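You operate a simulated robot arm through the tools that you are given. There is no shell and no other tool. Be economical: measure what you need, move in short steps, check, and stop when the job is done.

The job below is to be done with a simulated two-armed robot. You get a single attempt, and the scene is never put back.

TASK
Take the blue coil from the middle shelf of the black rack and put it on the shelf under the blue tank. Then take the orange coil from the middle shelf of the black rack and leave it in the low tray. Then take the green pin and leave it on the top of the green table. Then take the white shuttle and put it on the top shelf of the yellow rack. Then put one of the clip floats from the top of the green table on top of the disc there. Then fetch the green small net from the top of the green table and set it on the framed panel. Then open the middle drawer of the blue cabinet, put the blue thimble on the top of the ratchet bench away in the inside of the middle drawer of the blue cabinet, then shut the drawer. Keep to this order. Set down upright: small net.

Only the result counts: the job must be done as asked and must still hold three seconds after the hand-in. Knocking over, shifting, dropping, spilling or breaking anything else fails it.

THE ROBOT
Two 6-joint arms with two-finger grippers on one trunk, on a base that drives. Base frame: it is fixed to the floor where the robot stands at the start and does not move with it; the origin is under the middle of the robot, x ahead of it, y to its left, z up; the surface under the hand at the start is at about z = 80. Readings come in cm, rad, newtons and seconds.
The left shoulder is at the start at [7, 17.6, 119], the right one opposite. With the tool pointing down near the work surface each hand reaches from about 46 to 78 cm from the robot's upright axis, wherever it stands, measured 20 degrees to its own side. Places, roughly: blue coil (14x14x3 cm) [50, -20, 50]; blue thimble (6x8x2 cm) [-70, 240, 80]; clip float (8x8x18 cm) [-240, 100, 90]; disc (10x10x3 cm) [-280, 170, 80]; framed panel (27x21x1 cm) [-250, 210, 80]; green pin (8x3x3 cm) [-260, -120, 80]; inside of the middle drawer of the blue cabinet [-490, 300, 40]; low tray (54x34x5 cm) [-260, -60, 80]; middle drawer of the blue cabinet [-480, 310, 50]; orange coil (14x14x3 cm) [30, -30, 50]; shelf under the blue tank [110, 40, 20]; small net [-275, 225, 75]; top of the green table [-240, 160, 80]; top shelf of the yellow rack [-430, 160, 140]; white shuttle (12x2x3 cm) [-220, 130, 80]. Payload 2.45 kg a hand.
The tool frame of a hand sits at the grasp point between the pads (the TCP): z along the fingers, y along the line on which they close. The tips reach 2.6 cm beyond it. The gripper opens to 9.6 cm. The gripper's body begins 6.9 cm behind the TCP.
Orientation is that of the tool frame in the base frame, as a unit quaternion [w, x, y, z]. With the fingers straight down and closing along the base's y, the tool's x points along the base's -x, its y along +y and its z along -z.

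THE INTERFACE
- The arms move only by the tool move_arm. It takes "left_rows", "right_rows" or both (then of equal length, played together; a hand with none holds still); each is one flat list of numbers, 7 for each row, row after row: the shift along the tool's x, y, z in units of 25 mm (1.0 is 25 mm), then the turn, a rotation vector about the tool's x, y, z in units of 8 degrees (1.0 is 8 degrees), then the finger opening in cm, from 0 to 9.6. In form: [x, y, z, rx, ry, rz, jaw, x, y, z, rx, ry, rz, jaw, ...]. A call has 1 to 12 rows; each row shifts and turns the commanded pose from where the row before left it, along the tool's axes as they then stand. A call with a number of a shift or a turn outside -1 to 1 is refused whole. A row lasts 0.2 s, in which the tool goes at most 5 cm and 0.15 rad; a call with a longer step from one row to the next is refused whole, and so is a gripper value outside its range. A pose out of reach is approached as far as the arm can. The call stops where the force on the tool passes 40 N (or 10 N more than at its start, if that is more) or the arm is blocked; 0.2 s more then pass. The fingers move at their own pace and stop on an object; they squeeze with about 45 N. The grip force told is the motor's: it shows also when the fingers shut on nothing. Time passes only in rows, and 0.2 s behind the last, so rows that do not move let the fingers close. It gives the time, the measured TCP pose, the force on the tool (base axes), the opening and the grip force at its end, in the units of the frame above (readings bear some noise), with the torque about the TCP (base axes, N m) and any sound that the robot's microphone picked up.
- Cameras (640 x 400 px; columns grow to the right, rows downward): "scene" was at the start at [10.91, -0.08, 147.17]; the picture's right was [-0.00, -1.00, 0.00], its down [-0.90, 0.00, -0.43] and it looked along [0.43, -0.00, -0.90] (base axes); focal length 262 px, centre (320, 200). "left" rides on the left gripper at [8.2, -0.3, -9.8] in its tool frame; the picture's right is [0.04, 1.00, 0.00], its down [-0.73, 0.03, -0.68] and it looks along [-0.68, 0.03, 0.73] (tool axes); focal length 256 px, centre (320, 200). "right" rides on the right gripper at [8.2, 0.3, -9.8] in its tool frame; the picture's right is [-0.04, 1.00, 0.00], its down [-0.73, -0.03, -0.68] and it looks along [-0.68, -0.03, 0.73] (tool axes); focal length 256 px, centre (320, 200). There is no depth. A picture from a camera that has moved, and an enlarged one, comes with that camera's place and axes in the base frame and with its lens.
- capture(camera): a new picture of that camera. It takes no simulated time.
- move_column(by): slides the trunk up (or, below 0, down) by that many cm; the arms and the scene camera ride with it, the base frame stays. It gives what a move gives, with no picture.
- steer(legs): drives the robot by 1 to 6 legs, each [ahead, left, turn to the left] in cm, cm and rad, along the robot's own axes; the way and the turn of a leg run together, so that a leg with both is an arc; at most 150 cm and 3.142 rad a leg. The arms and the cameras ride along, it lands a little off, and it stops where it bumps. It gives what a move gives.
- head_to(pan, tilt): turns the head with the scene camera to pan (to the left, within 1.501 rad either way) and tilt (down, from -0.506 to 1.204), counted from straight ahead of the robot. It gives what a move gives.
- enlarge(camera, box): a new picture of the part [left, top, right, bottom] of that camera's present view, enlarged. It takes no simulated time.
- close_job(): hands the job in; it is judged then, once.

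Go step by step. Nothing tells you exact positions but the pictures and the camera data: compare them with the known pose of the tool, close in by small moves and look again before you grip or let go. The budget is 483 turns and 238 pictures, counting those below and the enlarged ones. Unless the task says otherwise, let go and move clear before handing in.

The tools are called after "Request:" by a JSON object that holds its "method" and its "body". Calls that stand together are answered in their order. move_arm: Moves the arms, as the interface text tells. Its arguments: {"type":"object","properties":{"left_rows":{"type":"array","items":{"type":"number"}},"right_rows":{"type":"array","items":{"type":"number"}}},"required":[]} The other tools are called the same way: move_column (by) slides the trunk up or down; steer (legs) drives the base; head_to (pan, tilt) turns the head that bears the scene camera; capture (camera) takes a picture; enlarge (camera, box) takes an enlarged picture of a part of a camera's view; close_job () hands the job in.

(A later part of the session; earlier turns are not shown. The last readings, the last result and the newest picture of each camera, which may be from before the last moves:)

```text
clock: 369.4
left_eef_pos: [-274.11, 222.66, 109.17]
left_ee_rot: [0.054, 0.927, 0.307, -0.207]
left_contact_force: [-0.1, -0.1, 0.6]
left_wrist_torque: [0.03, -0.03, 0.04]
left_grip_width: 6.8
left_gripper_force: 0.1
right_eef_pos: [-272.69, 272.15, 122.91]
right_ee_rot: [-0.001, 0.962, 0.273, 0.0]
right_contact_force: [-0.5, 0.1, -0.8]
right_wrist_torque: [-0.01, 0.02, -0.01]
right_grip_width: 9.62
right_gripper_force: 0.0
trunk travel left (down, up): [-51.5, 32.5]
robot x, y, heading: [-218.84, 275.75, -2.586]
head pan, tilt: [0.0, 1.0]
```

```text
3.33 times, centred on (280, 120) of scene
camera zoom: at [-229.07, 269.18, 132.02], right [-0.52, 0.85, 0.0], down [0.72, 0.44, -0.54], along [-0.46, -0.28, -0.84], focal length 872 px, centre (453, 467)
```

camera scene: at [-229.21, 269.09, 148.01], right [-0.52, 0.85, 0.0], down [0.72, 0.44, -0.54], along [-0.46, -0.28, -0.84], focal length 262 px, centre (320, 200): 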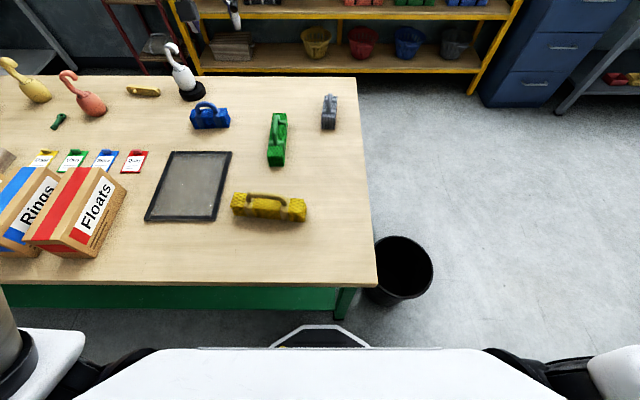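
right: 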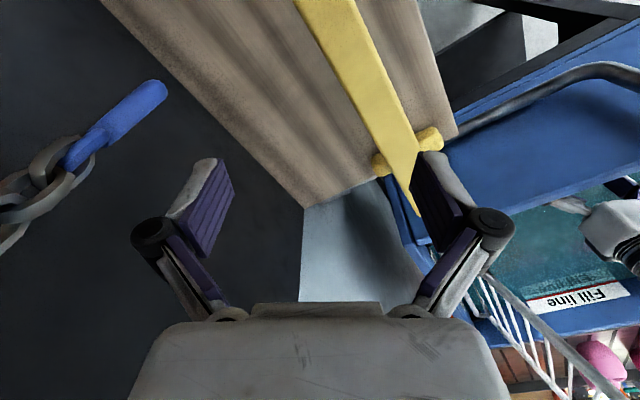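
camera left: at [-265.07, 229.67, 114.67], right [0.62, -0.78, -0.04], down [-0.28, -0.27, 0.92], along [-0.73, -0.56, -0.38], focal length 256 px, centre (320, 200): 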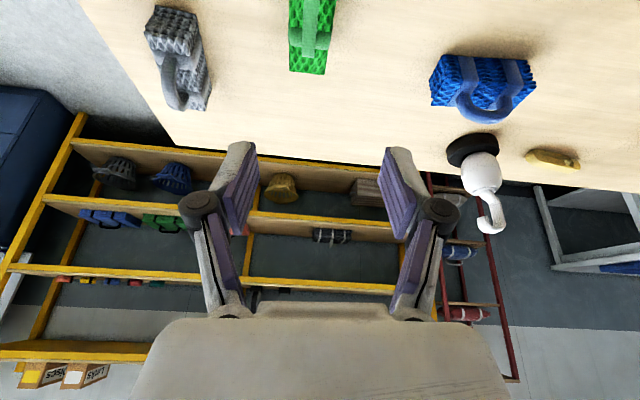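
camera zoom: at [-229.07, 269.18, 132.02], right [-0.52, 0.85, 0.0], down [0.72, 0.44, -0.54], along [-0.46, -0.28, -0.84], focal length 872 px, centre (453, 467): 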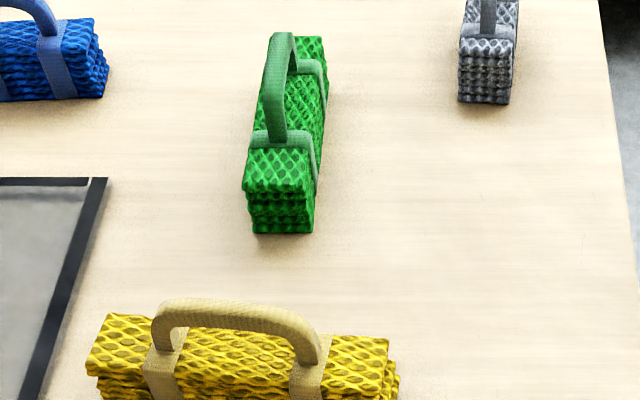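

Handle centre ≈(-281.3,221.2), top z≈90. Move above it at z≈96 and verify.

Request:
{"method": "move_arm", "body": {"left_rows": [-0.067, -0.167, 0.98, 0, 0, 0, 6, -0.067, -0.167, 0.98, 0, 0, 0, 6, -0.067, -0.167, 0.98, 0, 0, 0, 6, -0.067, -0.167, 0.98, 0, 0, 0, 6, -0.067, -0.167, 0.98, 0, 0, 0, 6, -0.067, -0.167, 0.98, 0, 0, 0, 6, 0, 0, 0, 0, 0, 0, 6]}}

Request:
{"method": "capture", "body": {"camera": "left"}}

Request:
{"method": "enlarge", "body": {"camera": "scene", "box": [200, 60, 360, 180]}}

```text
clock: 371.0
left_eef_pos: [-281.61, 220.81, 96.45]
left_ee_rot: [0.054, 0.927, 0.306, -0.209]
left_contact_force: [0.1, 0.2, 0.7]
left_wrist_torque: [-0.01, 0.01, -0.01]
left_grip_width: 5.99
left_gripper_force: 0.0
right_eef_pos: [-272.5, 272.18, 122.85]
right_ee_rot: [0.0, 0.962, 0.273, 0.001]
right_contact_force: [0.5, 0.3, 0.1]
right_wrist_torque: [0.0, -0.01, -0.06]
right_grip_width: 9.62
right_gripper_force: 0.0
trunk travel left (down, up): [-51.5, 32.5]
robot x, y, heading: [-218.57, 275.67, -2.585]
head pan, tilt: [0.0, 1.0]
```

```text
105 pictures are left
camera left: at [-272.45, 227.67, 101.98], right [0.62, -0.78, -0.04], down [-0.28, -0.27, 0.92], along [-0.74, -0.56, -0.38], focal length 256 px, centre (320, 200)
```

left: 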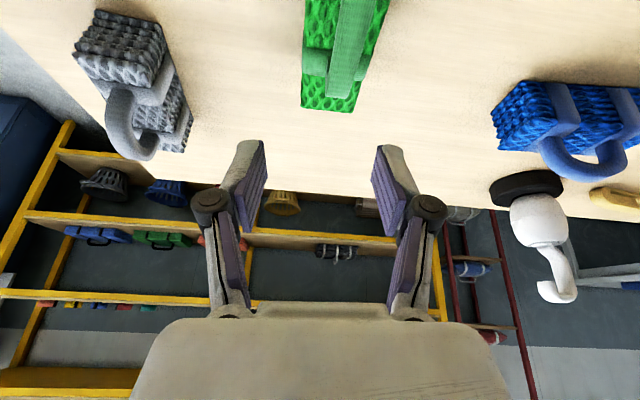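

```text
3.33 times, centred on (280, 120) of scene
camera zoom: at [-229.0, 269.26, 132.04], right [-0.52, 0.85, 0.0], down [0.72, 0.44, -0.54], along [-0.46, -0.28, -0.84], focal length 872 px, centre (453, 467)
```

zoom: 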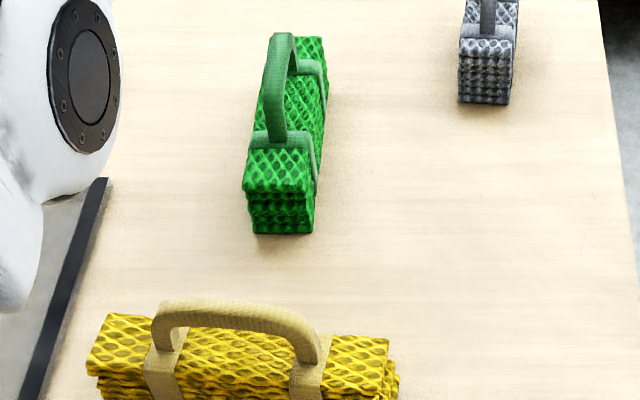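

The handle is ~1.1 cm to the hand's left and the hand is yawed ~7°. Correct both and lower part-way.

Request:
{"method": "move_arm", "body": {"left_rows": [0, 0.45, 0, 0, 0, 0.8, 6, 0.41, 0, 0.92, 0, 0, 0, 6, 0, 0, 0, 0, 0, 0, 6]}}

Request:
{"method": "capture", "body": {"camera": "left"}}

```text
clock: 371.8
left_eef_pos: [-281.05, 219.63, 94.02]
left_ee_rot: [0.066, 0.943, 0.254, -0.205]
left_contact_force: [0.2, 0.8, 0.1]
left_wrist_torque: [0.03, -0.02, 0.0]
left_grip_width: 6.0
left_gripper_force: 0.0
right_eef_pos: [-272.82, 272.19, 122.92]
right_ee_rot: [0.0, 0.962, 0.273, 0.002]
right_contact_force: [-0.2, -0.3, -0.3]
right_wrist_torque: [0.0, -0.04, 0.01]
right_grip_width: 9.59
right_gripper_force: 0.1
trunk travel left (down, up): [-51.5, 32.5]
robot x, y, heading: [-218.75, 275.52, -2.592]
head pan, tilt: [0.0, 1.0]
```

```text
103 pictures are left
camera left: at [-271.33, 225.87, 99.46], right [0.54, -0.84, 0.0], down [-0.32, -0.2, 0.92], along [-0.78, -0.5, -0.38], focal length 256 px, centre (320, 200)
```

left: 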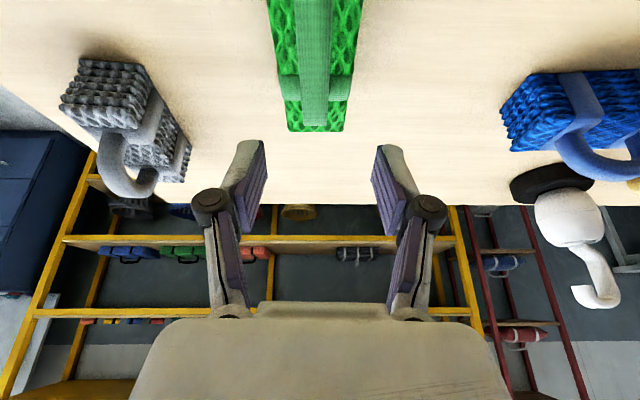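

Aligned. Lower the remaining ~5 cm, look.

Request:
{"method": "move_arm", "body": {"left_rows": [0.42, 0.05, 0.95, 0, 0, 0, 5.5, 0.42, 0, 0.95, 0, 0, 0, 5.5, 0, 0, 0, 0, 0, 0, 5.5]}}

Request:
{"method": "capture", "body": {"camera": "left"}}

Request:
{"method": "enlarge", "body": {"camera": "scene", "box": [200, 20, 360, 140]}}

```text
clock: 372.6
left_eef_pos: [-280.98, 219.54, 88.72]
left_ee_rot: [0.066, 0.943, 0.254, -0.205]
left_contact_force: [0.6, 0.0, -0.9]
left_wrist_torque: [-0.03, -0.03, -0.02]
left_grip_width: 5.51
left_gripper_force: 0.0
right_eef_pos: [-272.63, 272.21, 122.81]
right_ee_rot: [0.0, 0.962, 0.273, 0.001]
right_contact_force: [0.2, 0.1, 0.7]
right_wrist_torque: [0.04, 0.0, 0.01]
right_grip_width: 9.56
right_gripper_force: 0.0
trunk travel left (down, up): [-51.5, 32.5]
robot x, y, heading: [-218.79, 275.35, -2.59]
head pan, tilt: [0.0, 1.0]
```

```text
102 pictures are left
camera left: at [-271.32, 225.74, 94.21], right [0.54, -0.84, 0.0], down [-0.32, -0.2, 0.92], along [-0.78, -0.5, -0.38], focal length 256 px, centre (320, 200)
```

left: 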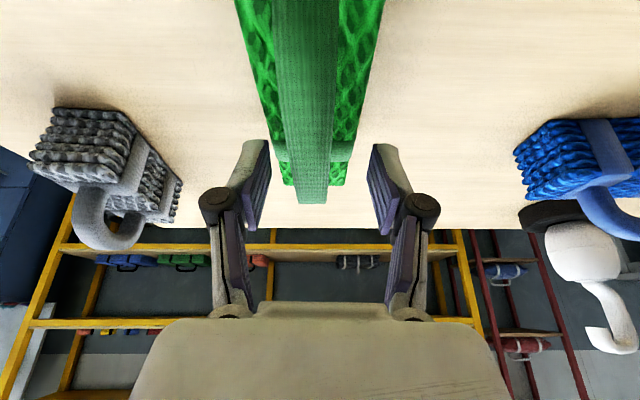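

```text
3.33 times, centred on (280, 80) of scene
camera zoom: at [-229.05, 269.23, 132.03], right [-0.52, 0.85, 0.0], down [0.72, 0.44, -0.54], along [-0.46, -0.28, -0.84], focal length 872 px, centre (453, 600)
```

zoom: 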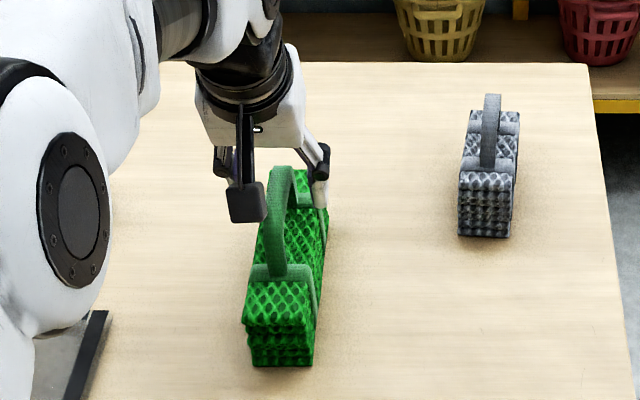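

Fingers straddle the handle. Close.

Request:
{"method": "move_arm", "body": {"left_rows": [0, -0.1, 0, 0, 0, 0, 5.5, 0, 0, 0, 0, 0, 0, 3, 0, 0, 0, 0, 0, 0, 0.5, 0, 0, 0, 0, 0, 0, 0.5, 0, 0, 0, 0, 0, 0, 0.5]}}

Request:
{"method": "capture", "body": {"camera": "left"}}

```text
clock: 373.8
left_eef_pos: [-281.14, 219.66, 88.6]
left_ee_rot: [0.066, 0.943, 0.255, -0.204]
left_contact_force: [0.2, -0.1, 0.3]
left_wrist_torque: [0.03, 0.05, 0.1]
left_grip_width: 1.35
left_gripper_force: 40.0
right_eef_pos: [-272.77, 272.35, 122.87]
right_ee_rot: [0.0, 0.962, 0.272, 0.0]
right_contact_force: [0.2, 0.1, 0.4]
right_wrist_torque: [-0.05, 0.0, -0.01]
right_grip_width: 9.61
right_gripper_force: 0.0
trunk travel left (down, up): [-51.5, 32.5]
robot x, y, heading: [-218.58, 275.67, -2.587]
head pan, tilt: [0.0, 1.0]
```

```text
100 pictures are left
camera left: at [-271.43, 225.93, 94.16], right [0.54, -0.84, 0.0], down [-0.32, -0.2, 0.92], along [-0.78, -0.5, -0.38], focal length 256 px, centre (320, 200)
```

left: 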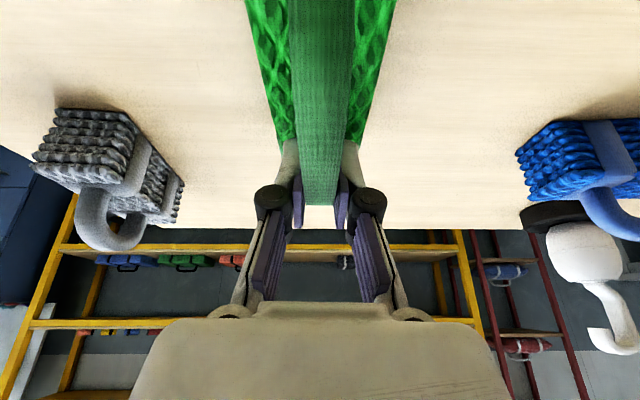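

Gripped the handle. Lift 12 cm by column, then carry by base: back 20, left 27 to the panel.

Request:
{"method": "move_column", "body": {"by": 3}}

Request:
{"method": "capture", "body": {"camera": "left"}}

Request:
{"method": "move_column", "body": {"by": 10}}

Request:
{"method": "steer", "body": {"legs": [[-20, 0, 0], [0, 26.5, 0]]}}

Request:
{"method": "capture", "body": {"camera": "scene"}}

Request:
{"method": "capture", "body": {"camera": "left"}}

```text
clock: 374.6
left_eef_pos: [-281.2, 219.68, 91.51]
left_ee_rot: [0.065, 0.943, 0.254, -0.204]
left_contact_force: [-0.6, 0.4, -1.8]
left_wrist_torque: [-0.03, 0.06, -0.01]
left_grip_width: 1.32
left_gripper_force: 39.1
right_eef_pos: [-272.76, 272.07, 125.87]
right_ee_rot: [-0.001, 0.962, 0.273, 0.002]
right_contact_force: [-1.0, -0.2, -0.5]
right_wrist_torque: [0.0, -0.02, -0.04]
right_grip_width: 9.6
right_gripper_force: 0.1
trunk travel left (down, up): [-54.5, 29.5]
robot x, y, heading: [-218.81, 275.76, -2.587]
head pan, tilt: [0.0, 1.0]
```

```text
99 pictures are left
camera left: at [-271.49, 225.89, 97.09], right [0.54, -0.84, 0.0], down [-0.32, -0.2, 0.92], along [-0.78, -0.5, -0.38], focal length 256 px, centre (320, 200)
```

left: 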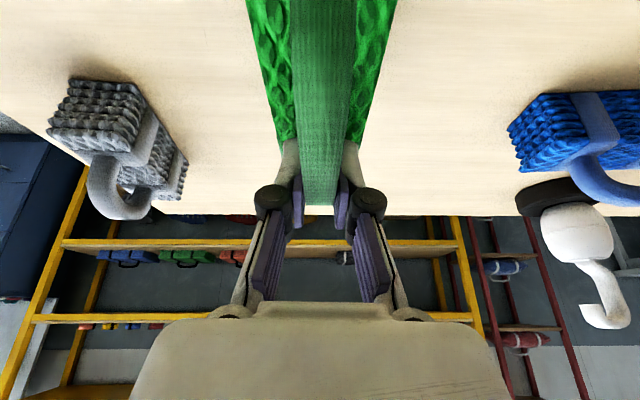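

```text
clock: 375.9
left_eef_pos: [-281.06, 219.77, 101.66]
left_ee_rot: [0.065, 0.943, 0.255, -0.204]
left_contact_force: [-0.7, -0.5, -1.7]
left_wrist_torque: [-0.06, 0.04, 0.01]
left_grip_width: 1.34
left_gripper_force: 39.9
right_eef_pos: [-272.8, 272.26, 135.96]
right_ee_rot: [0.0, 0.962, 0.273, 0.002]
right_contact_force: [0.4, -0.2, -1.1]
right_wrist_torque: [0.02, 0.03, -0.01]
right_grip_width: 9.58
right_gripper_force: 0.2
trunk travel left (down, up): [-64.5, 19.5]
robot x, y, heading: [-218.67, 275.52, -2.587]
head pan, tilt: [0.0, 1.0]
```

```text
clock: 379.0
left_eef_pos: [-249.62, 207.25, 101.57]
left_ee_rot: [0.067, 0.942, 0.258, -0.204]
left_contact_force: [0.1, -0.4, -2.3]
left_wrist_torque: [-0.02, 0.04, -0.03]
left_grip_width: 1.3
left_gripper_force: 39.9
right_eef_pos: [-241.72, 259.78, 136.0]
right_ee_rot: [-0.001, 0.961, 0.277, 0.001]
right_contact_force: [-0.3, -0.1, 0.3]
right_wrist_torque: [-0.02, 0.03, -0.05]
right_grip_width: 9.59
right_gripper_force: 0.1
trunk travel left (down, up): [-64.5, 19.5]
robot x, y, heading: [-187.79, 263.54, -2.582]
head pan, tilt: [0.0, 1.0]
```

```text
98 pictures are left
camera scene: at [-198.05, 257.19, 145.02], right [-0.53, 0.85, 0.0], down [0.71, 0.45, -0.54], along [-0.46, -0.29, -0.84], focal length 262 px, centre (320, 200)
```

scene: 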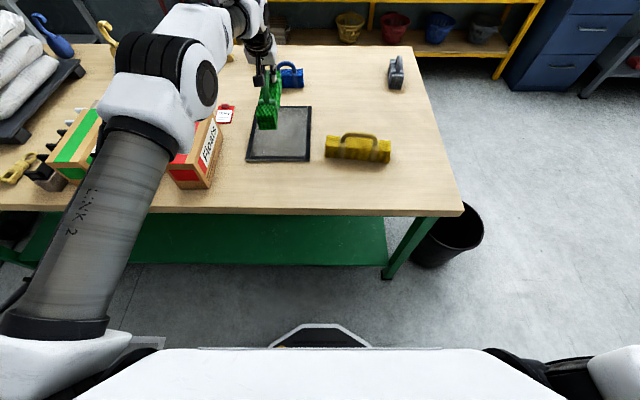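

```text
97 pictures are left
camera left: at [-240.02, 213.58, 107.14], right [0.54, -0.84, 0.0], down [-0.32, -0.2, 0.92], along [-0.77, -0.5, -0.38], focal length 256 px, centre (320, 200)
```

left: 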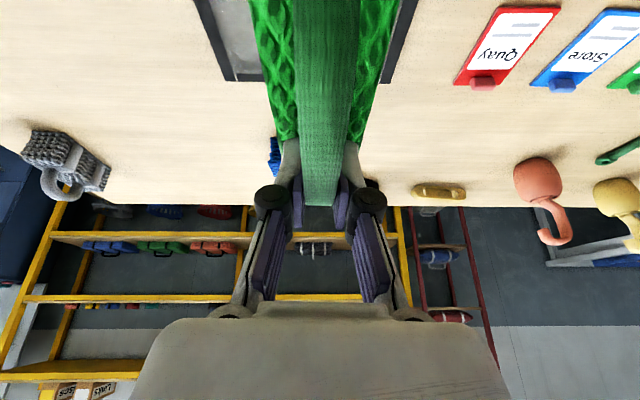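

Panel centre is 1.4 cm right and ~1.5 cm ahead. Adjust and lower 10 cm.

Request:
{"method": "steer", "body": {"legs": [[1.5, -1.4, 0]]}}

Request:
{"method": "move_column", "body": {"by": -9}}

Request:
{"method": "capture", "body": {"camera": "left"}}

Request:
{"method": "enlarge", "body": {"camera": "scene", "box": [200, 40, 360, 160]}}

```text
clock: 379.8
left_eef_pos: [-251.25, 207.51, 101.89]
left_ee_rot: [0.065, 0.942, 0.258, -0.205]
left_contact_force: [0.8, -0.7, -1.8]
left_wrist_torque: [0.0, 0.09, 0.02]
left_grip_width: 1.3
left_gripper_force: 39.5
right_eef_pos: [-243.15, 260.05, 136.19]
right_ee_rot: [-0.001, 0.961, 0.278, -0.001]
right_contact_force: [0.1, -0.7, 0.1]
right_wrist_torque: [0.03, 0.04, -0.01]
right_grip_width: 9.59
right_gripper_force: 0.1
trunk travel left (down, up): [-64.5, 19.5]
robot x, y, heading: [-189.99, 263.99, -2.579]
head pan, tilt: [0.0, 1.0]
```

```text
clock: 381.0
left_eef_pos: [-251.57, 207.49, 92.64]
left_ee_rot: [0.067, 0.942, 0.258, -0.205]
left_contact_force: [0.1, 0.0, -2.1]
left_wrist_torque: [-0.02, 0.02, 0.02]
left_grip_width: 1.3
left_gripper_force: 40.2
right_eef_pos: [-243.51, 260.19, 126.9]
right_ee_rot: [0.0, 0.961, 0.277, 0.002]
right_contact_force: [0.3, -0.1, 0.1]
right_wrist_torque: [-0.03, 0.02, 0.0]
right_grip_width: 9.6
right_gripper_force: 0.1
trunk travel left (down, up): [-55.5, 28.5]
robot x, y, heading: [-189.33, 264.14, -2.579]
head pan, tilt: [0.0, 1.0]
```

```text
96 pictures are left
camera left: at [-241.98, 213.91, 98.16], right [0.54, -0.84, 0.0], down [-0.32, -0.21, 0.92], along [-0.77, -0.5, -0.38], focal length 256 px, centre (320, 200)
```

left: 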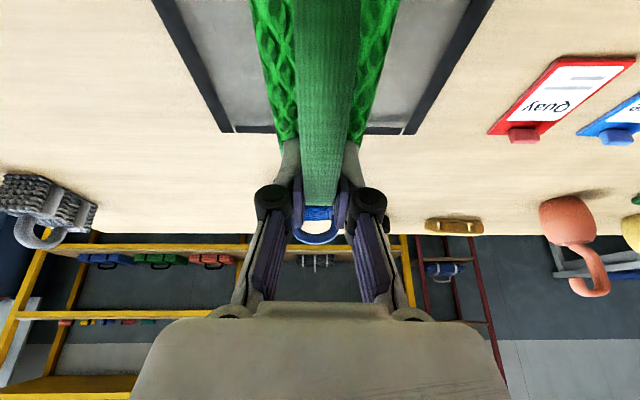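

```text
3.33 times, centred on (280, 100) of scene
camera zoom: at [-200.0, 257.54, 136.02], right [-0.53, 0.85, 0.0], down [0.71, 0.45, -0.54], along [-0.46, -0.29, -0.84], focal length 872 px, centre (453, 533)
```

zoom: 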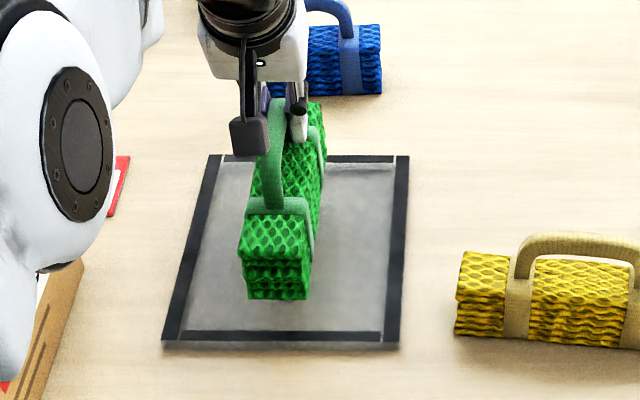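

Net is within the panel frame. Lower to contact.

Request:
{"method": "move_arm", "body": {"left_rows": [0.16, 0, 0.37, 0, 0, 0, 0.5, 0.16, 0, 0.37, 0, 0, 0, 0.5, 0.1, 0, 0.22, 0, 0, 0, 0.5, 0, 0, 0, 0, 0, 0, 0.5]}}

```text
clock: 382.0
left_eef_pos: [-251.53, 207.49, 90.06]
left_ee_rot: [0.067, 0.942, 0.258, -0.205]
left_contact_force: [0.1, 0.3, -2.3]
left_wrist_torque: [-0.02, 0.04, -0.01]
left_grip_width: 1.32
left_gripper_force: 40.1
right_eef_pos: [-243.68, 260.08, 126.96]
right_ee_rot: [-0.001, 0.96, 0.279, 0.001]
right_contact_force: [-0.4, -0.4, 1.0]
right_wrist_torque: [0.02, -0.03, 0.0]
right_grip_width: 9.62
right_gripper_force: 0.1
trunk travel left (down, up): [-55.5, 28.5]
robot x, y, heading: [-189.41, 263.77, -2.578]
head pan, tilt: [0.0, 1.0]
```

Request:
{"method": "move_arm", "body": {"left_rows": [0.08, 0, 0.18, 0, 0, 0, 0.5, 0.08, 0, 0.18, 0, 0, 0, 0.5, 0, 0, 0, 0, 0, 0, 0.5]}}

Request:
{"method": "enlarge", "body": {"camera": "scene", "box": [200, 40, 360, 160]}}

```text
clock: 382.8
left_eef_pos: [-251.6, 207.52, 89.67]
left_ee_rot: [0.068, 0.941, 0.259, -0.208]
left_contact_force: [-6.4, -8.8, 22.2]
left_wrist_torque: [-0.05, 0.39, -0.01]
left_grip_width: 1.32
left_gripper_force: 39.6
right_eef_pos: [-243.4, 260.28, 127.08]
right_ee_rot: [0.001, 0.961, 0.278, 0.0]
right_contact_force: [0.4, -0.4, -0.3]
right_wrist_torque: [0.0, 0.01, -0.02]
right_grip_width: 9.58
right_gripper_force: 0.1
trunk travel left (down, up): [-55.5, 28.5]
robot x, y, heading: [-189.96, 263.74, -2.581]
head pan, tilt: [0.0, 1.0]
```

```text
3.33 times, centred on (280, 100) of scene
camera zoom: at [-199.75, 257.66, 136.08], right [-0.53, 0.85, 0.0], down [0.71, 0.45, -0.54], along [-0.46, -0.29, -0.84], focal length 872 px, centre (453, 533)
```

zoom: 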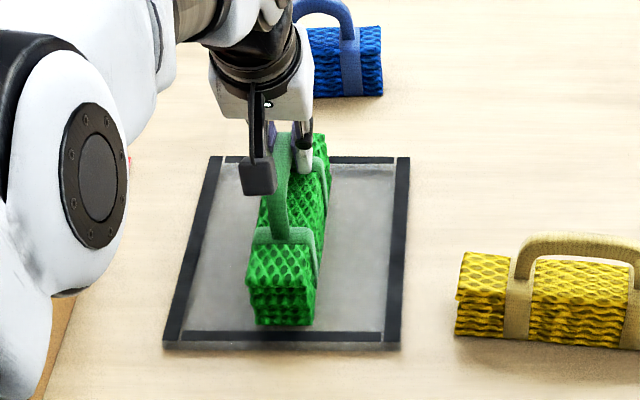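

Contact made, net sits inside the panel. Ease up slightly, release, and lift.

Request:
{"method": "move_arm", "body": {"left_rows": [-0.05, 0, -0.12, 0, 0, 0, 0.5, 0, 0, 0, 0, 0, 0, 1.8, 0, 0, 0, 0, 0, 0, 3.2, 0, 0, 0, 0, 0, 0, 5, 0, 0, 0, 0, 0, 0, 5.5, -0.2, 0, -0.46, 0, 0, 0, 5.5, -0.4, 0, -0.91, 0, 0, 0, 5.5, -0.4, 0, -0.91, 0, 0, 0, 5.5, -0.4, 0, -0.91, 0, 0, 0, 5.5, -0.4, 0, -0.91, 0, 0, 0, 5.5]}}

Request:
{"method": "capture", "body": {"camera": "scene"}}

Request:
{"method": "capture", "body": {"camera": "left"}}

```text
clock: 385.0
left_eef_pos: [-251.4, 207.69, 100.6]
left_ee_rot: [0.066, 0.942, 0.259, -0.205]
left_contact_force: [0.6, 0.0, 0.1]
left_wrist_torque: [0.04, 0.01, -0.02]
left_grip_width: 5.49
left_gripper_force: 0.1
right_eef_pos: [-243.43, 260.14, 126.94]
right_ee_rot: [0.0, 0.961, 0.277, 0.001]
right_contact_force: [-0.4, 0.2, -0.7]
right_wrist_torque: [-0.01, 0.01, 0.01]
right_grip_width: 9.62
right_gripper_force: 0.0
trunk travel left (down, up): [-55.5, 28.5]
robot x, y, heading: [-189.46, 263.81, -2.579]
head pan, tilt: [0.0, 1.0]
```

```text
93 pictures are left
camera scene: at [-199.93, 257.56, 136.03], right [-0.53, 0.85, 0.0], down [0.71, 0.45, -0.54], along [-0.46, -0.29, -0.84], focal length 262 px, centre (320, 200)
```

scene: 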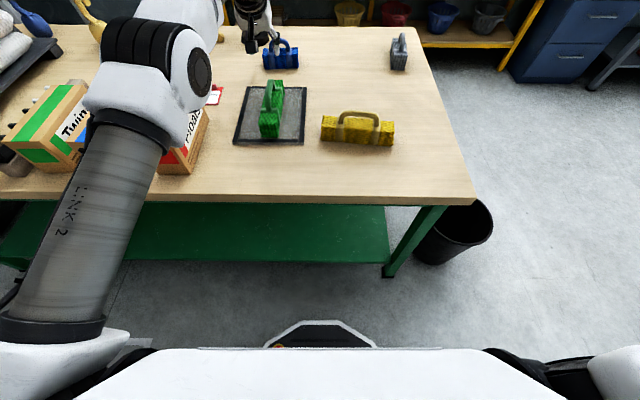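

```text
92 pictures are left
camera left: at [-241.78, 214.03, 106.14], right [0.54, -0.84, 0.0], down [-0.32, -0.21, 0.92], along [-0.77, -0.5, -0.38], focal length 256 px, centre (320, 200)
```

left: 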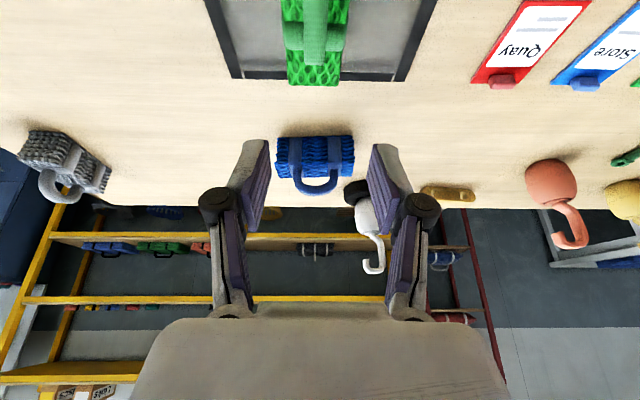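

The net stands upright on the panel. Next, the blue cabinet: drive back around the table end toward it.

Request:
{"method": "move_column", "body": {"by": 8}}

Request:
{"method": "steer", "body": {"legs": [[-8, 0, -0.03], [0, -115, 0], [120, 0, 0]]}}

Request:
{"method": "head_to", "body": {"pan": -0.4, "tilt": 0.7}}

Request:
{"method": "capture", "body": {"camera": "scene"}}

```text
clock: 386.2
left_eef_pos: [-251.36, 207.76, 108.43]
left_ee_rot: [0.068, 0.942, 0.259, -0.204]
left_contact_force: [-1.2, -0.4, -0.3]
left_wrist_torque: [0.0, -0.02, -0.03]
left_grip_width: 5.51
left_gripper_force: 0.0
right_eef_pos: [-243.58, 260.19, 134.93]
right_ee_rot: [0.0, 0.961, 0.278, 0.001]
right_contact_force: [0.4, 0.6, -0.4]
right_wrist_torque: [0.03, 0.0, 0.02]
right_grip_width: 9.59
right_gripper_force: 0.1
trunk travel left (down, up): [-63.5, 20.5]
robot x, y, heading: [-189.7, 264.14, -2.584]
head pan, tilt: [0.0, 1.0]
```

```text
clock: 398.4
left_eef_pos: [-407.8, 252.23, 108.59]
left_ee_rot: [0.065, 0.945, 0.246, -0.205]
left_contact_force: [-0.1, -0.4, 0.2]
left_wrist_torque: [0.01, 0.03, -0.04]
left_grip_width: 5.49
left_gripper_force: 0.1
right_eef_pos: [-398.66, 304.68, 134.98]
right_ee_rot: [0.0, 0.964, 0.267, 0.001]
right_contact_force: [0.5, 0.0, 0.7]
right_wrist_torque: [0.0, 0.01, 0.01]
right_grip_width: 9.61
right_gripper_force: 0.0
trunk travel left (down, up): [-63.5, 20.5]
robot x, y, heading: [-344.77, 307.21, -2.601]
head pan, tilt: [0.0, 1.0]
```

```text
clock: 399.3
left_eef_pos: [-407.81, 252.26, 108.45]
left_ee_rot: [0.065, 0.945, 0.248, -0.205]
left_contact_force: [0.5, 0.2, -0.1]
left_wrist_torque: [-0.04, -0.01, 0.0]
left_grip_width: 5.5
left_gripper_force: 0.0
right_eef_pos: [-398.76, 304.62, 135.01]
right_ee_rot: [0.0, 0.964, 0.266, 0.001]
right_contact_force: [0.2, 0.3, 0.4]
right_wrist_torque: [0.0, 0.03, -0.03]
right_grip_width: 9.61
right_gripper_force: 0.0
trunk travel left (down, up): [-63.5, 20.5]
robot x, y, heading: [-344.37, 307.47, -2.603]
head pan, tilt: [-0.4, 0.7]
```

```text
91 pictures are left
camera scene: at [-357.6, 303.29, 146.36], right [-0.14, 0.99, 0.0], down [0.64, 0.09, -0.76], along [-0.76, -0.11, -0.64], focal length 262 px, centre (320, 200)
```

scene: 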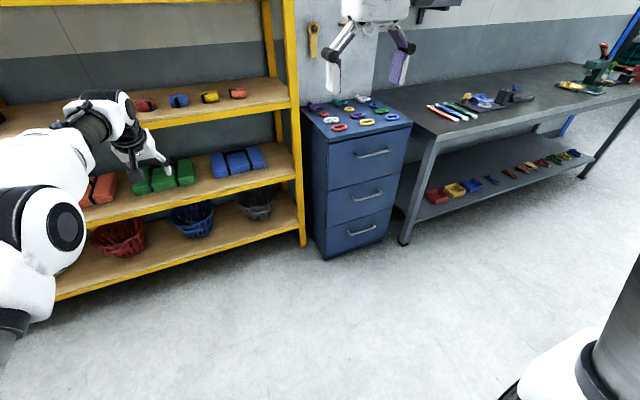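

The cabinet has three drawers with bar handles. Zoom on them.

Request:
{"method": "enlarge", "body": {"camera": "scene", "box": [300, 80, 440, 270]}}

```text
2.11 times, centred on (370, 175) of scene
camera zoom: at [-357.6, 303.29, 146.36], right [-0.14, 0.99, 0.0], down [0.64, 0.09, -0.76], along [-0.76, -0.11, -0.64], focal length 551 px, centre (215, 253)
```

zoom: 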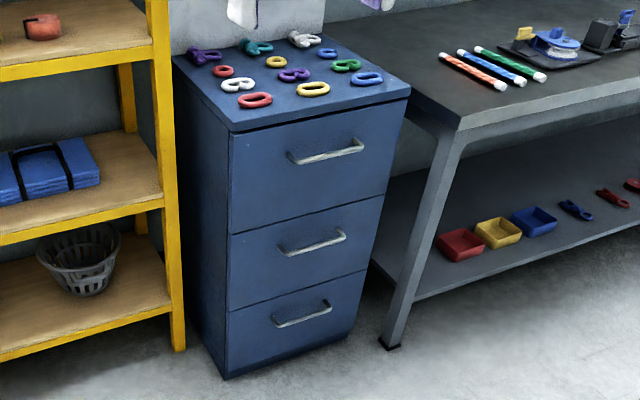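

Middle handle at ≈(-479.5,312.8,50.6), protruding ~3.5 cm. Move in front of it.

Request:
{"method": "steer", "body": {"legs": [[0, -90, -0.016], [22, 0, 0]]}}

Request:
{"method": "move_column", "body": {"by": -30}}

Request:
{"method": "head_to", "body": {"pan": 0.25, "tilt": 0.7}}

Request:
{"method": "capture", "body": {"camera": "scene"}}

```text
clock: 405.4
left_eef_pos: [-474.21, 320.43, 108.63]
left_ee_rot: [0.064, 0.946, 0.242, -0.205]
left_contact_force: [-0.4, 0.0, 0.4]
left_wrist_torque: [0.03, 0.04, 0.03]
left_grip_width: 5.51
left_gripper_force: 0.1
right_eef_pos: [-464.81, 372.6, 135.04]
right_ee_rot: [0.0, 0.965, 0.261, 0.001]
right_contact_force: [0.5, 0.2, 0.6]
right_wrist_torque: [-0.01, 0.0, 0.03]
right_grip_width: 9.59
right_gripper_force: 0.2
trunk travel left (down, up): [-63.5, 20.5]
robot x, y, heading: [-410.85, 374.69, -2.617]
head pan, tilt: [-0.4, 0.7]
```

```text
clock: 408.4
left_eef_pos: [-474.34, 320.51, 78.42]
left_ee_rot: [0.063, 0.946, 0.243, -0.205]
left_contact_force: [-1.1, 0.0, 0.3]
left_wrist_torque: [-0.01, 0.02, 0.0]
left_grip_width: 5.54
left_gripper_force: 0.1
right_eef_pos: [-464.85, 372.75, 104.81]
right_ee_rot: [0.0, 0.965, 0.262, 0.001]
right_contact_force: [0.0, -0.4, -1.0]
right_wrist_torque: [0.0, -0.02, 0.01]
right_grip_width: 9.59
right_gripper_force: 0.0
trunk travel left (down, up): [-33.5, 50.5]
robot x, y, heading: [-410.46, 374.76, -2.615]
head pan, tilt: [-0.4, 0.7]
```

```text
clock: 409.4
left_eef_pos: [-474.29, 320.39, 78.46]
left_ee_rot: [0.063, 0.946, 0.243, -0.205]
left_contact_force: [0.2, 0.8, 0.5]
left_wrist_torque: [0.02, 0.01, 0.0]
left_grip_width: 5.49
left_gripper_force: 0.1
right_eef_pos: [-464.71, 372.78, 104.84]
right_ee_rot: [-0.001, 0.965, 0.261, 0.001]
right_contact_force: [-0.1, -1.0, 0.2]
right_wrist_torque: [-0.03, 0.01, -0.03]
right_grip_width: 9.57
right_gripper_force: 0.1
trunk travel left (down, up): [-33.5, 50.5]
robot x, y, heading: [-410.88, 374.59, -2.613]
head pan, tilt: [0.25, 0.7]
```

```text
89 pictures are left
camera scene: at [-421.28, 366.17, 116.36], right [-0.7, 0.71, 0.0], down [0.46, 0.45, -0.76], along [-0.55, -0.54, -0.64], focal length 262 px, centre (320, 200)
```

scene: 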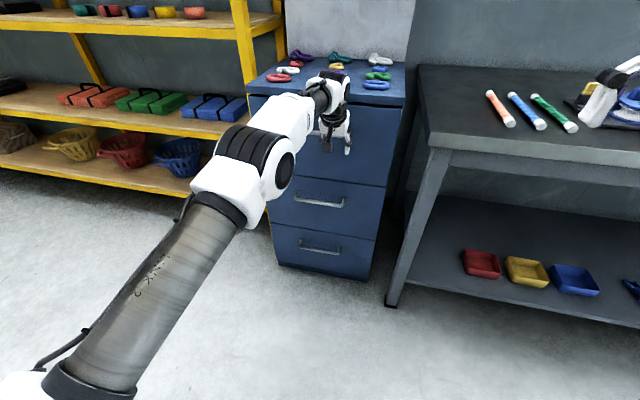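

Back up 12 cm, then tilt the tool to 45° and roll it 90° so one finger can go behind the bar.

Request:
{"method": "steer", "body": {"legs": [[-12, 0, 0]]}}

Request:
{"method": "move_arm", "body": {"left_rows": [0.4, 0, 0.9, 0, 0, 0, 5.5, 0.4, 0, 0.9, 0, 0, 0, 5.5, 0.4, 0, 0.9, 0, 0, 0, 5.5, 0.4, 0, 0.9, 0, 0, 0, 5.5, 0, 0, 0, 0, -0.9, 0, 5.5, 0, 0, 0, 0, -0.9, 0, 5.5, 0, 0, 0, 0, -0.85, 0, 5.5]}}

Request:
{"method": "move_arm", "body": {"left_rows": [0, 0, 0, 0, 0, -1, 5, 0, 0, 0, 0, 0, -1, 5, 0, 0, 0, 0, 0, -1, 5, 0, 0, 0, 0, 0, -1, 5, 0, 0, 0, 0, 0, -1, 5, 0, 0, 0, 0, 0, -1, 5, 0, 0, 0, 0, 0, -1, 5, 0, 0, 0, 0, 0, -1, 5, 0, 0, 0, 0, 0, -1, 5, 0, 0, 0, 0, 0, -1, 5, 0, 0, 0, 0, 0, -1, 5, 0, 0, 0, 0, 0, -0.25, 5]}}

Request:
{"method": "capture", "body": {"camera": "left"}}

Request:
{"method": "capture", "body": {"camera": "scene"}}

```text
clock: 410.7
left_eef_pos: [-463.77, 326.6, 78.63]
left_ee_rot: [0.064, 0.946, 0.242, -0.206]
left_contact_force: [0.0, 0.7, -0.6]
left_wrist_torque: [0.02, 0.03, 0.03]
left_grip_width: 5.51
left_gripper_force: 0.1
right_eef_pos: [-454.3, 378.78, 105.0]
right_ee_rot: [0.0, 0.965, 0.261, 0.0]
right_contact_force: [0.7, 0.6, 0.3]
right_wrist_torque: [-0.04, 0.01, 0.02]
right_grip_width: 9.6
right_gripper_force: 0.1
trunk travel left (down, up): [-33.5, 50.5]
robot x, y, heading: [-399.98, 381.05, -2.611]
head pan, tilt: [0.25, 0.7]
```

```text
clock: 412.3
left_eef_pos: [-463.69, 326.46, 68.84]
left_ee_rot: [0.107, 0.892, 0.227, -0.376]
left_contact_force: [-0.2, 0.2, 0.7]
left_wrist_torque: [-0.02, 0.01, -0.03]
left_grip_width: 5.5
left_gripper_force: 0.0
right_eef_pos: [-454.43, 378.82, 104.93]
right_ee_rot: [0.0, 0.965, 0.263, 0.001]
right_contact_force: [-0.5, 0.1, 0.0]
right_wrist_torque: [-0.04, 0.0, 0.01]
right_grip_width: 9.6
right_gripper_force: 0.1
trunk travel left (down, up): [-33.5, 50.5]
robot x, y, heading: [-400.01, 380.75, -2.616]
head pan, tilt: [0.25, 0.7]
```

```text
clock: 414.9
left_eef_pos: [-463.9, 326.39, 68.8]
left_ee_rot: [-0.191, 0.47, 0.791, -0.342]
left_contact_force: [0.5, 0.3, -0.6]
left_wrist_torque: [0.0, 0.0, 0.01]
left_grip_width: 5.02
left_gripper_force: 0.0
right_eef_pos: [-454.31, 378.82, 104.99]
right_ee_rot: [-0.001, 0.965, 0.261, 0.0]
right_contact_force: [-0.2, -0.7, -0.6]
right_wrist_torque: [0.01, 0.02, 0.03]
right_grip_width: 9.59
right_gripper_force: 0.1
trunk travel left (down, up): [-33.5, 50.5]
robot x, y, heading: [-400.42, 380.9, -2.613]
head pan, tilt: [0.25, 0.7]
```

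```text
88 pictures are left
camera left: at [-461.98, 336.94, 75.66], right [0.59, 0.36, -0.72], down [0.8, -0.39, 0.46], along [-0.11, -0.85, -0.52], focal length 256 px, centre (320, 200)
```

left: 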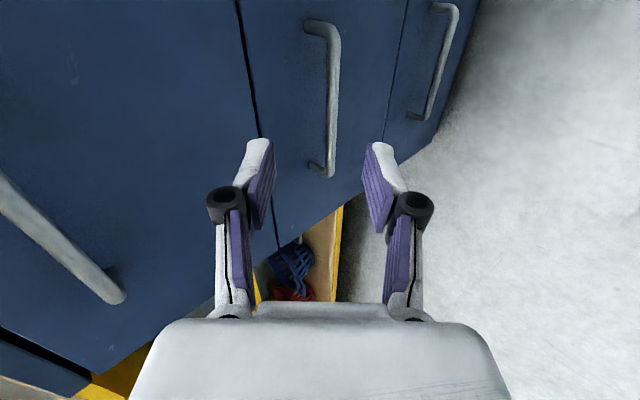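

```text
87 pictures are left
camera scene: at [-410.82, 372.27, 116.36], right [-0.7, 0.71, 0.0], down [0.46, 0.45, -0.76], along [-0.54, -0.54, -0.64], focal length 262 px, centre (320, 200)
```

scene: 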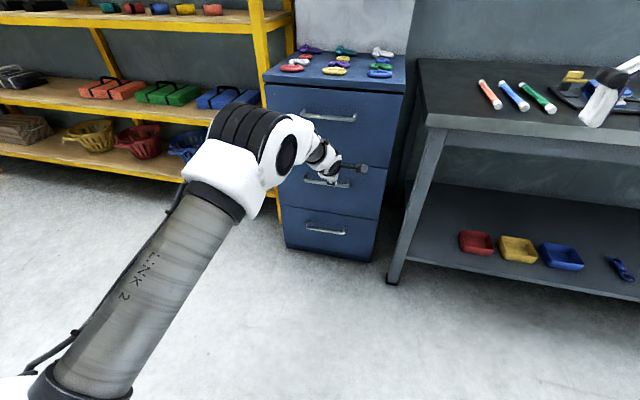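

The bar lies between the fingers' planes. Approach along the tool axis 17 cm, then look.

Request:
{"method": "move_arm", "body": {"left_rows": [0, 0, 1, 0, 0, 0, 5, 0, 0, 1, 0, 0, 0, 5, 0, 0, 1, 0, 0, 0, 5, 0, 0, 1, 0, 0, 0, 5, 0, 0, 1, 0, 0, 0, 5, 0, 0, 1, 0, 0, 0, 5]}}

Request:
{"method": "capture", "body": {"camera": "left"}}

Request:
{"method": "enlarge", "body": {"camera": "scene", "box": [240, 100, 420, 280]}}

```text
clock: 416.3
left_eef_pos: [-469.8, 322.9, 60.05]
left_ee_rot: [-0.19, 0.47, 0.792, -0.342]
left_contact_force: [-0.2, 0.2, -0.4]
left_wrist_torque: [-0.02, 0.0, 0.01]
left_grip_width: 5.0
left_gripper_force: 0.1
left hand out of reach, approached as far as the arm can: row 5, 6
right_eef_pos: [-454.28, 378.84, 104.94]
right_ee_rot: [-0.001, 0.965, 0.261, 0.002]
right_contact_force: [-0.1, -0.2, 0.6]
right_wrist_torque: [0.02, -0.01, 0.0]
right_grip_width: 9.61
right_gripper_force: 0.0
trunk travel left (down, up): [-33.5, 50.5]
robot x, y, heading: [-400.36, 380.84, -2.612]
head pan, tilt: [0.25, 0.7]
```

```text
86 pictures are left
camera left: at [-467.91, 333.47, 66.89], right [0.59, 0.36, -0.72], down [0.8, -0.39, 0.47], along [-0.11, -0.85, -0.52], focal length 256 px, centre (320, 200)
```

left: 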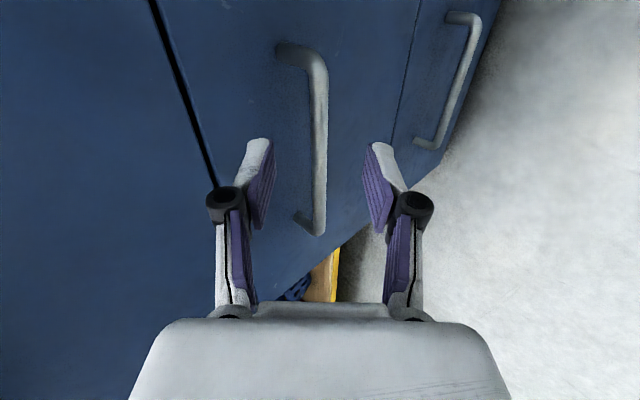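

```text
2.22 times, centred on (330, 190) of scene
camera zoom: at [-410.84, 372.24, 116.36], right [-0.7, 0.71, 0.0], down [0.46, 0.45, -0.76], along [-0.54, -0.54, -0.64], focal length 582 px, centre (298, 222)
```

zoom: 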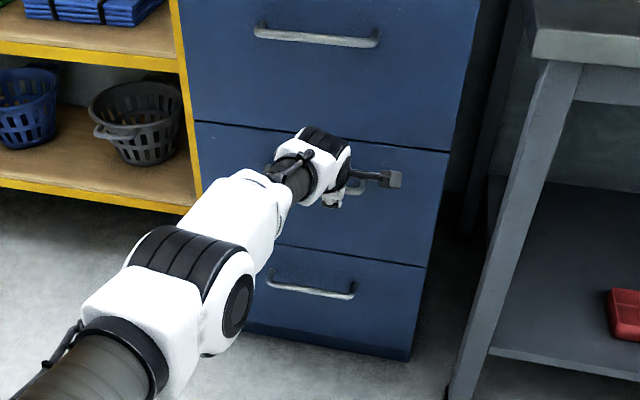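

Bar is centred between the fingers. The arm is at its reach limit, so I'll alternate base-forward and column-down in small steps.

Request:
{"method": "move_column", "body": {"by": -2}}

Request:
{"method": "steer", "body": {"legs": [[4, 0, 0]]}}

Request:
{"method": "move_column", "body": {"by": -3.5}}

Request:
{"method": "steer", "body": {"legs": [[3, 0, 0]]}}

Request:
{"method": "capture", "body": {"camera": "left"}}

```text
clock: 417.0
left_eef_pos: [-469.75, 322.91, 58.05]
left_ee_rot: [-0.191, 0.471, 0.791, -0.341]
left_contact_force: [0.1, -0.3, -0.5]
left_wrist_torque: [-0.01, 0.0, -0.05]
left_grip_width: 5.02
left_gripper_force: 0.1
right_eef_pos: [-454.11, 378.79, 102.91]
right_ee_rot: [0.0, 0.965, 0.262, 0.001]
right_contact_force: [-0.4, -0.7, 1.0]
right_wrist_torque: [-0.02, -0.03, 0.01]
right_grip_width: 9.62
right_gripper_force: 0.0
trunk travel left (down, up): [-31.5, 52.5]
robot x, y, heading: [-400.23, 381.0, -2.612]
head pan, tilt: [0.25, 0.7]
```

```text
clock: 417.8
left_eef_pos: [-473.34, 320.88, 57.83]
left_ee_rot: [-0.19, 0.47, 0.792, -0.34]
left_contact_force: [0.7, 0.0, -0.6]
left_wrist_torque: [-0.01, 0.01, 0.0]
left_grip_width: 5.01
left_gripper_force: 0.2
right_eef_pos: [-457.81, 376.63, 102.99]
right_ee_rot: [0.0, 0.965, 0.261, 0.002]
right_contact_force: [-1.0, -0.5, -0.8]
right_wrist_torque: [0.03, -0.04, 0.0]
right_grip_width: 9.59
right_gripper_force: 0.1
trunk travel left (down, up): [-31.5, 52.5]
robot x, y, heading: [-403.51, 378.96, -2.619]
head pan, tilt: [0.25, 0.7]
```

```text
clock: 418.6
left_eef_pos: [-473.1, 321.0, 54.52]
left_ee_rot: [-0.191, 0.47, 0.791, -0.341]
left_contact_force: [-0.6, 0.5, 0.6]
left_wrist_torque: [0.05, 0.02, 0.02]
left_grip_width: 5.02
left_gripper_force: 0.0
right_eef_pos: [-457.66, 376.77, 99.4]
right_ee_rot: [0.001, 0.965, 0.262, 0.001]
right_contact_force: [-0.4, 0.2, -1.1]
right_wrist_torque: [0.02, 0.0, 0.0]
right_grip_width: 9.58
right_gripper_force: 0.1
trunk travel left (down, up): [-28.0, 56.0]
robot x, y, heading: [-403.51, 378.95, -2.619]
head pan, tilt: [0.25, 0.7]
```

```text
clock: 419.4
left_eef_pos: [-475.68, 319.46, 54.52]
left_ee_rot: [-0.19, 0.471, 0.791, -0.341]
left_contact_force: [2.5, 1.3, 2.0]
left_wrist_torque: [-0.07, 0.08, 0.02]
left_grip_width: 5.13
left_gripper_force: 0.1
right_eef_pos: [-460.28, 375.38, 99.38]
right_ee_rot: [-0.001, 0.965, 0.261, 0.001]
right_contact_force: [0.0, 0.8, -0.3]
right_wrist_torque: [0.01, -0.01, -0.01]
right_grip_width: 9.58
right_gripper_force: 0.0
trunk travel left (down, up): [-28.0, 56.0]
robot x, y, heading: [-406.06, 376.99, -2.613]
head pan, tilt: [0.25, 0.7]
```

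```text
84 pictures are left
camera left: at [-473.84, 330.05, 61.44], right [0.59, 0.36, -0.72], down [0.8, -0.39, 0.47], along [-0.11, -0.85, -0.52], focal length 256 px, centre (320, 200)
```

left: 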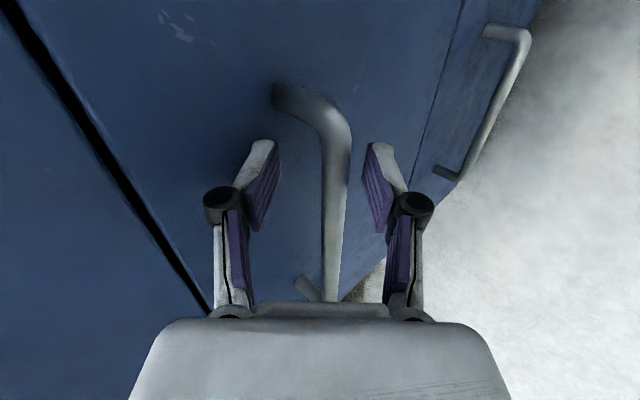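

The bar is between the fingers at the TCP, slightly toward the lower finger. Shift 0.6 cm and close on it.

Request:
{"method": "move_arm", "body": {"left_rows": [0, 0.24, 0, 0, 0, 0, 5, 0, 0, 0, 0, 0, 0, 2.5, 0, 0, 0, 0, 0, 0, 0.3, 0, 0, 0, 0, 0, 0, 0.3]}}

Request:
{"method": "capture", "body": {"camera": "left"}}

```text
clock: 420.4
left_eef_pos: [-475.24, 319.71, 54.14]
left_ee_rot: [-0.19, 0.47, 0.792, -0.34]
left_contact_force: [5.8, 4.6, -3.5]
left_wrist_torque: [0.72, 0.35, 0.68]
left_grip_width: 1.33
left_gripper_force: 39.8
right_eef_pos: [-460.24, 375.28, 99.41]
right_ee_rot: [0.0, 0.965, 0.261, 0.0]
right_contact_force: [-0.4, 0.2, 0.7]
right_wrist_torque: [0.03, -0.02, -0.02]
right_grip_width: 9.59
right_gripper_force: 0.0
trunk travel left (down, up): [-28.0, 56.0]
robot x, y, heading: [-406.36, 377.34, -2.612]
head pan, tilt: [0.25, 0.7]
```

```text
83 pictures are left
camera left: at [-473.41, 330.27, 60.92], right [0.59, 0.36, -0.72], down [0.8, -0.39, 0.47], along [-0.11, -0.85, -0.52], focal length 256 px, centre (320, 200)
```

left: 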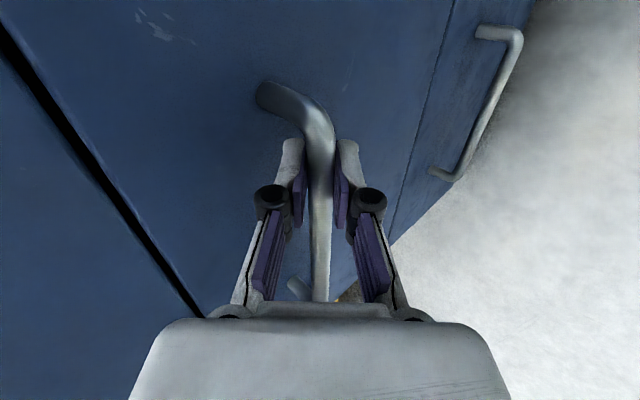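

Gripped the bar. Pull by reversing the base.

Request:
{"method": "steer", "body": {"legs": [[-6, 0, 0]]}}

Request:
{"method": "capture", "body": {"camera": "left"}}

```text
clock: 421.4
left_eef_pos: [-470.24, 322.67, 54.04]
left_ee_rot: [-0.19, 0.471, 0.791, -0.341]
left_contact_force: [-3.4, 8.6, -5.7]
left_wrist_torque: [0.79, 0.48, 0.38]
left_grip_width: 1.35
left_gripper_force: 40.0
right_eef_pos: [-455.12, 378.32, 99.39]
right_ee_rot: [-0.001, 0.965, 0.262, 0.001]
right_contact_force: [-0.5, 0.1, -0.8]
right_wrist_torque: [-0.03, -0.01, -0.02]
right_grip_width: 9.62
right_gripper_force: 0.0
trunk travel left (down, up): [-28.0, 56.0]
robot x, y, heading: [-401.43, 380.36, -2.616]
head pan, tilt: [0.25, 0.7]
```

```text
82 pictures are left
camera left: at [-468.35, 333.33, 60.91], right [0.6, 0.36, -0.72], down [0.8, -0.39, 0.47], along [-0.11, -0.85, -0.52], focal length 256 px, centre (320, 200)
```

left: 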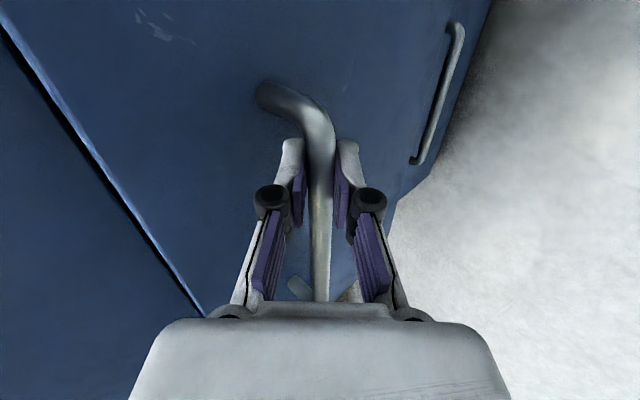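

The drawer is coming out. Pull further.

Request:
{"method": "steer", "body": {"legs": [[-18, 0, 0]]}}

Request:
{"method": "capture", "body": {"camera": "scene"}}

```text
clock: 422.9
left_eef_pos: [-454.58, 332.23, 54.17]
left_ee_rot: [-0.191, 0.472, 0.791, -0.34]
left_contact_force: [-7.2, 14.0, -4.3]
left_wrist_torque: [0.9, 0.57, 0.29]
left_grip_width: 1.34
left_gripper_force: 40.0
right_eef_pos: [-439.5, 387.65, 99.34]
right_ee_rot: [0.0, 0.966, 0.26, 0.001]
right_contact_force: [0.5, -0.1, -0.4]
right_wrist_torque: [-0.01, 0.0, -0.01]
right_grip_width: 9.6
right_gripper_force: 0.2
trunk travel left (down, up): [-28.0, 56.0]
robot x, y, heading: [-385.43, 389.9, -2.615]
head pan, tilt: [0.25, 0.7]
```

```text
81 pictures are left
camera scene: at [-395.93, 381.09, 110.86], right [-0.7, 0.71, 0.0], down [0.46, 0.45, -0.76], along [-0.55, -0.54, -0.64], focal length 262 px, centre (320, 200)
```

scene: 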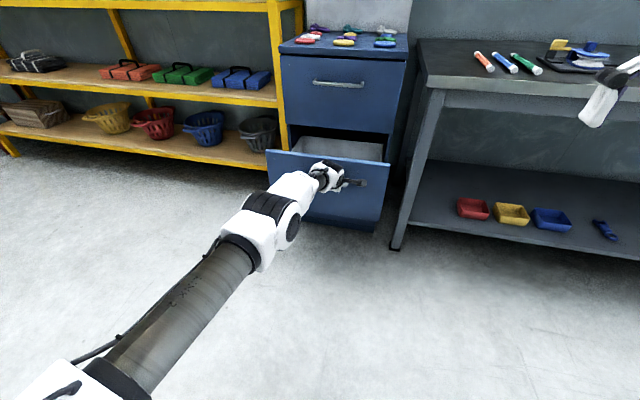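

Drawer is open ~24 cm. Release and retreat along the tool axis.

Request:
{"method": "move_arm", "body": {"left_rows": [0, 0, 0, 0, 0, 0, 3, 0, 0, 0, 0, 0, 0, 5, 0, 0, 0, 0, 0, 0, 5, 0, 0, -0.6, 0, 0, 0, 5, 0, 0, -1, 0, 0, 0, 5, 0, 0, -1, 0, 0, 0, 5, 0, 0, -1, 0, 0, 0, 5, 0, 0, -1, 0, 0, 0, 5, 0, 0, -1, 0, 0, 0, 5]}}

Request:
{"method": "capture", "body": {"camera": "left"}}

Request:
{"method": "enlarge", "body": {"camera": "scene", "box": [240, 80, 440, 240]}}

```text
clock: 424.9
left_eef_pos: [-445.89, 337.28, 63.52]
left_ee_rot: [-0.19, 0.472, 0.791, -0.34]
left_contact_force: [0.2, 0.8, 0.4]
left_wrist_torque: [0.0, 0.01, 0.0]
left_grip_width: 5.02
left_gripper_force: 0.0
right_eef_pos: [-439.33, 387.71, 99.5]
right_ee_rot: [0.0, 0.965, 0.261, -0.001]
right_contact_force: [0.7, 0.2, 1.0]
right_wrist_torque: [0.0, 0.02, -0.01]
right_grip_width: 9.6
right_gripper_force: 0.0
trunk travel left (down, up): [-28.0, 56.0]
robot x, y, heading: [-385.33, 389.87, -2.61]
head pan, tilt: [0.25, 0.7]
```

```text
80 pictures are left
camera left: at [-443.97, 347.84, 70.51], right [0.6, 0.36, -0.72], down [0.79, -0.39, 0.46], along [-0.11, -0.85, -0.52], focal length 256 px, centre (320, 200)
```

left: 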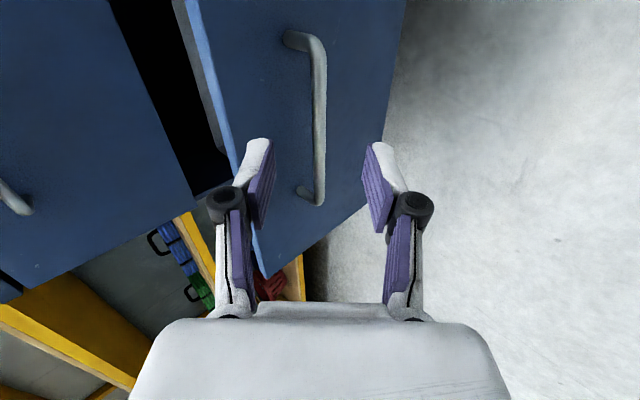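

```text
2.50 times, centred on (340, 160) of scene
camera zoom: at [-395.8, 381.09, 110.87], right [-0.7, 0.71, 0.0], down [0.46, 0.45, -0.77], along [-0.55, -0.54, -0.64], focal length 654 px, centre (270, 300)
```

zoom: 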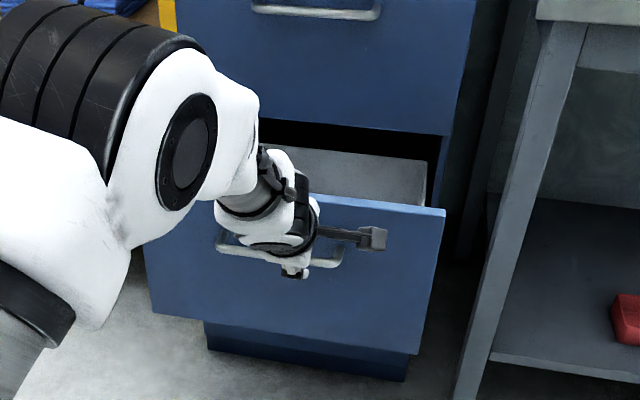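

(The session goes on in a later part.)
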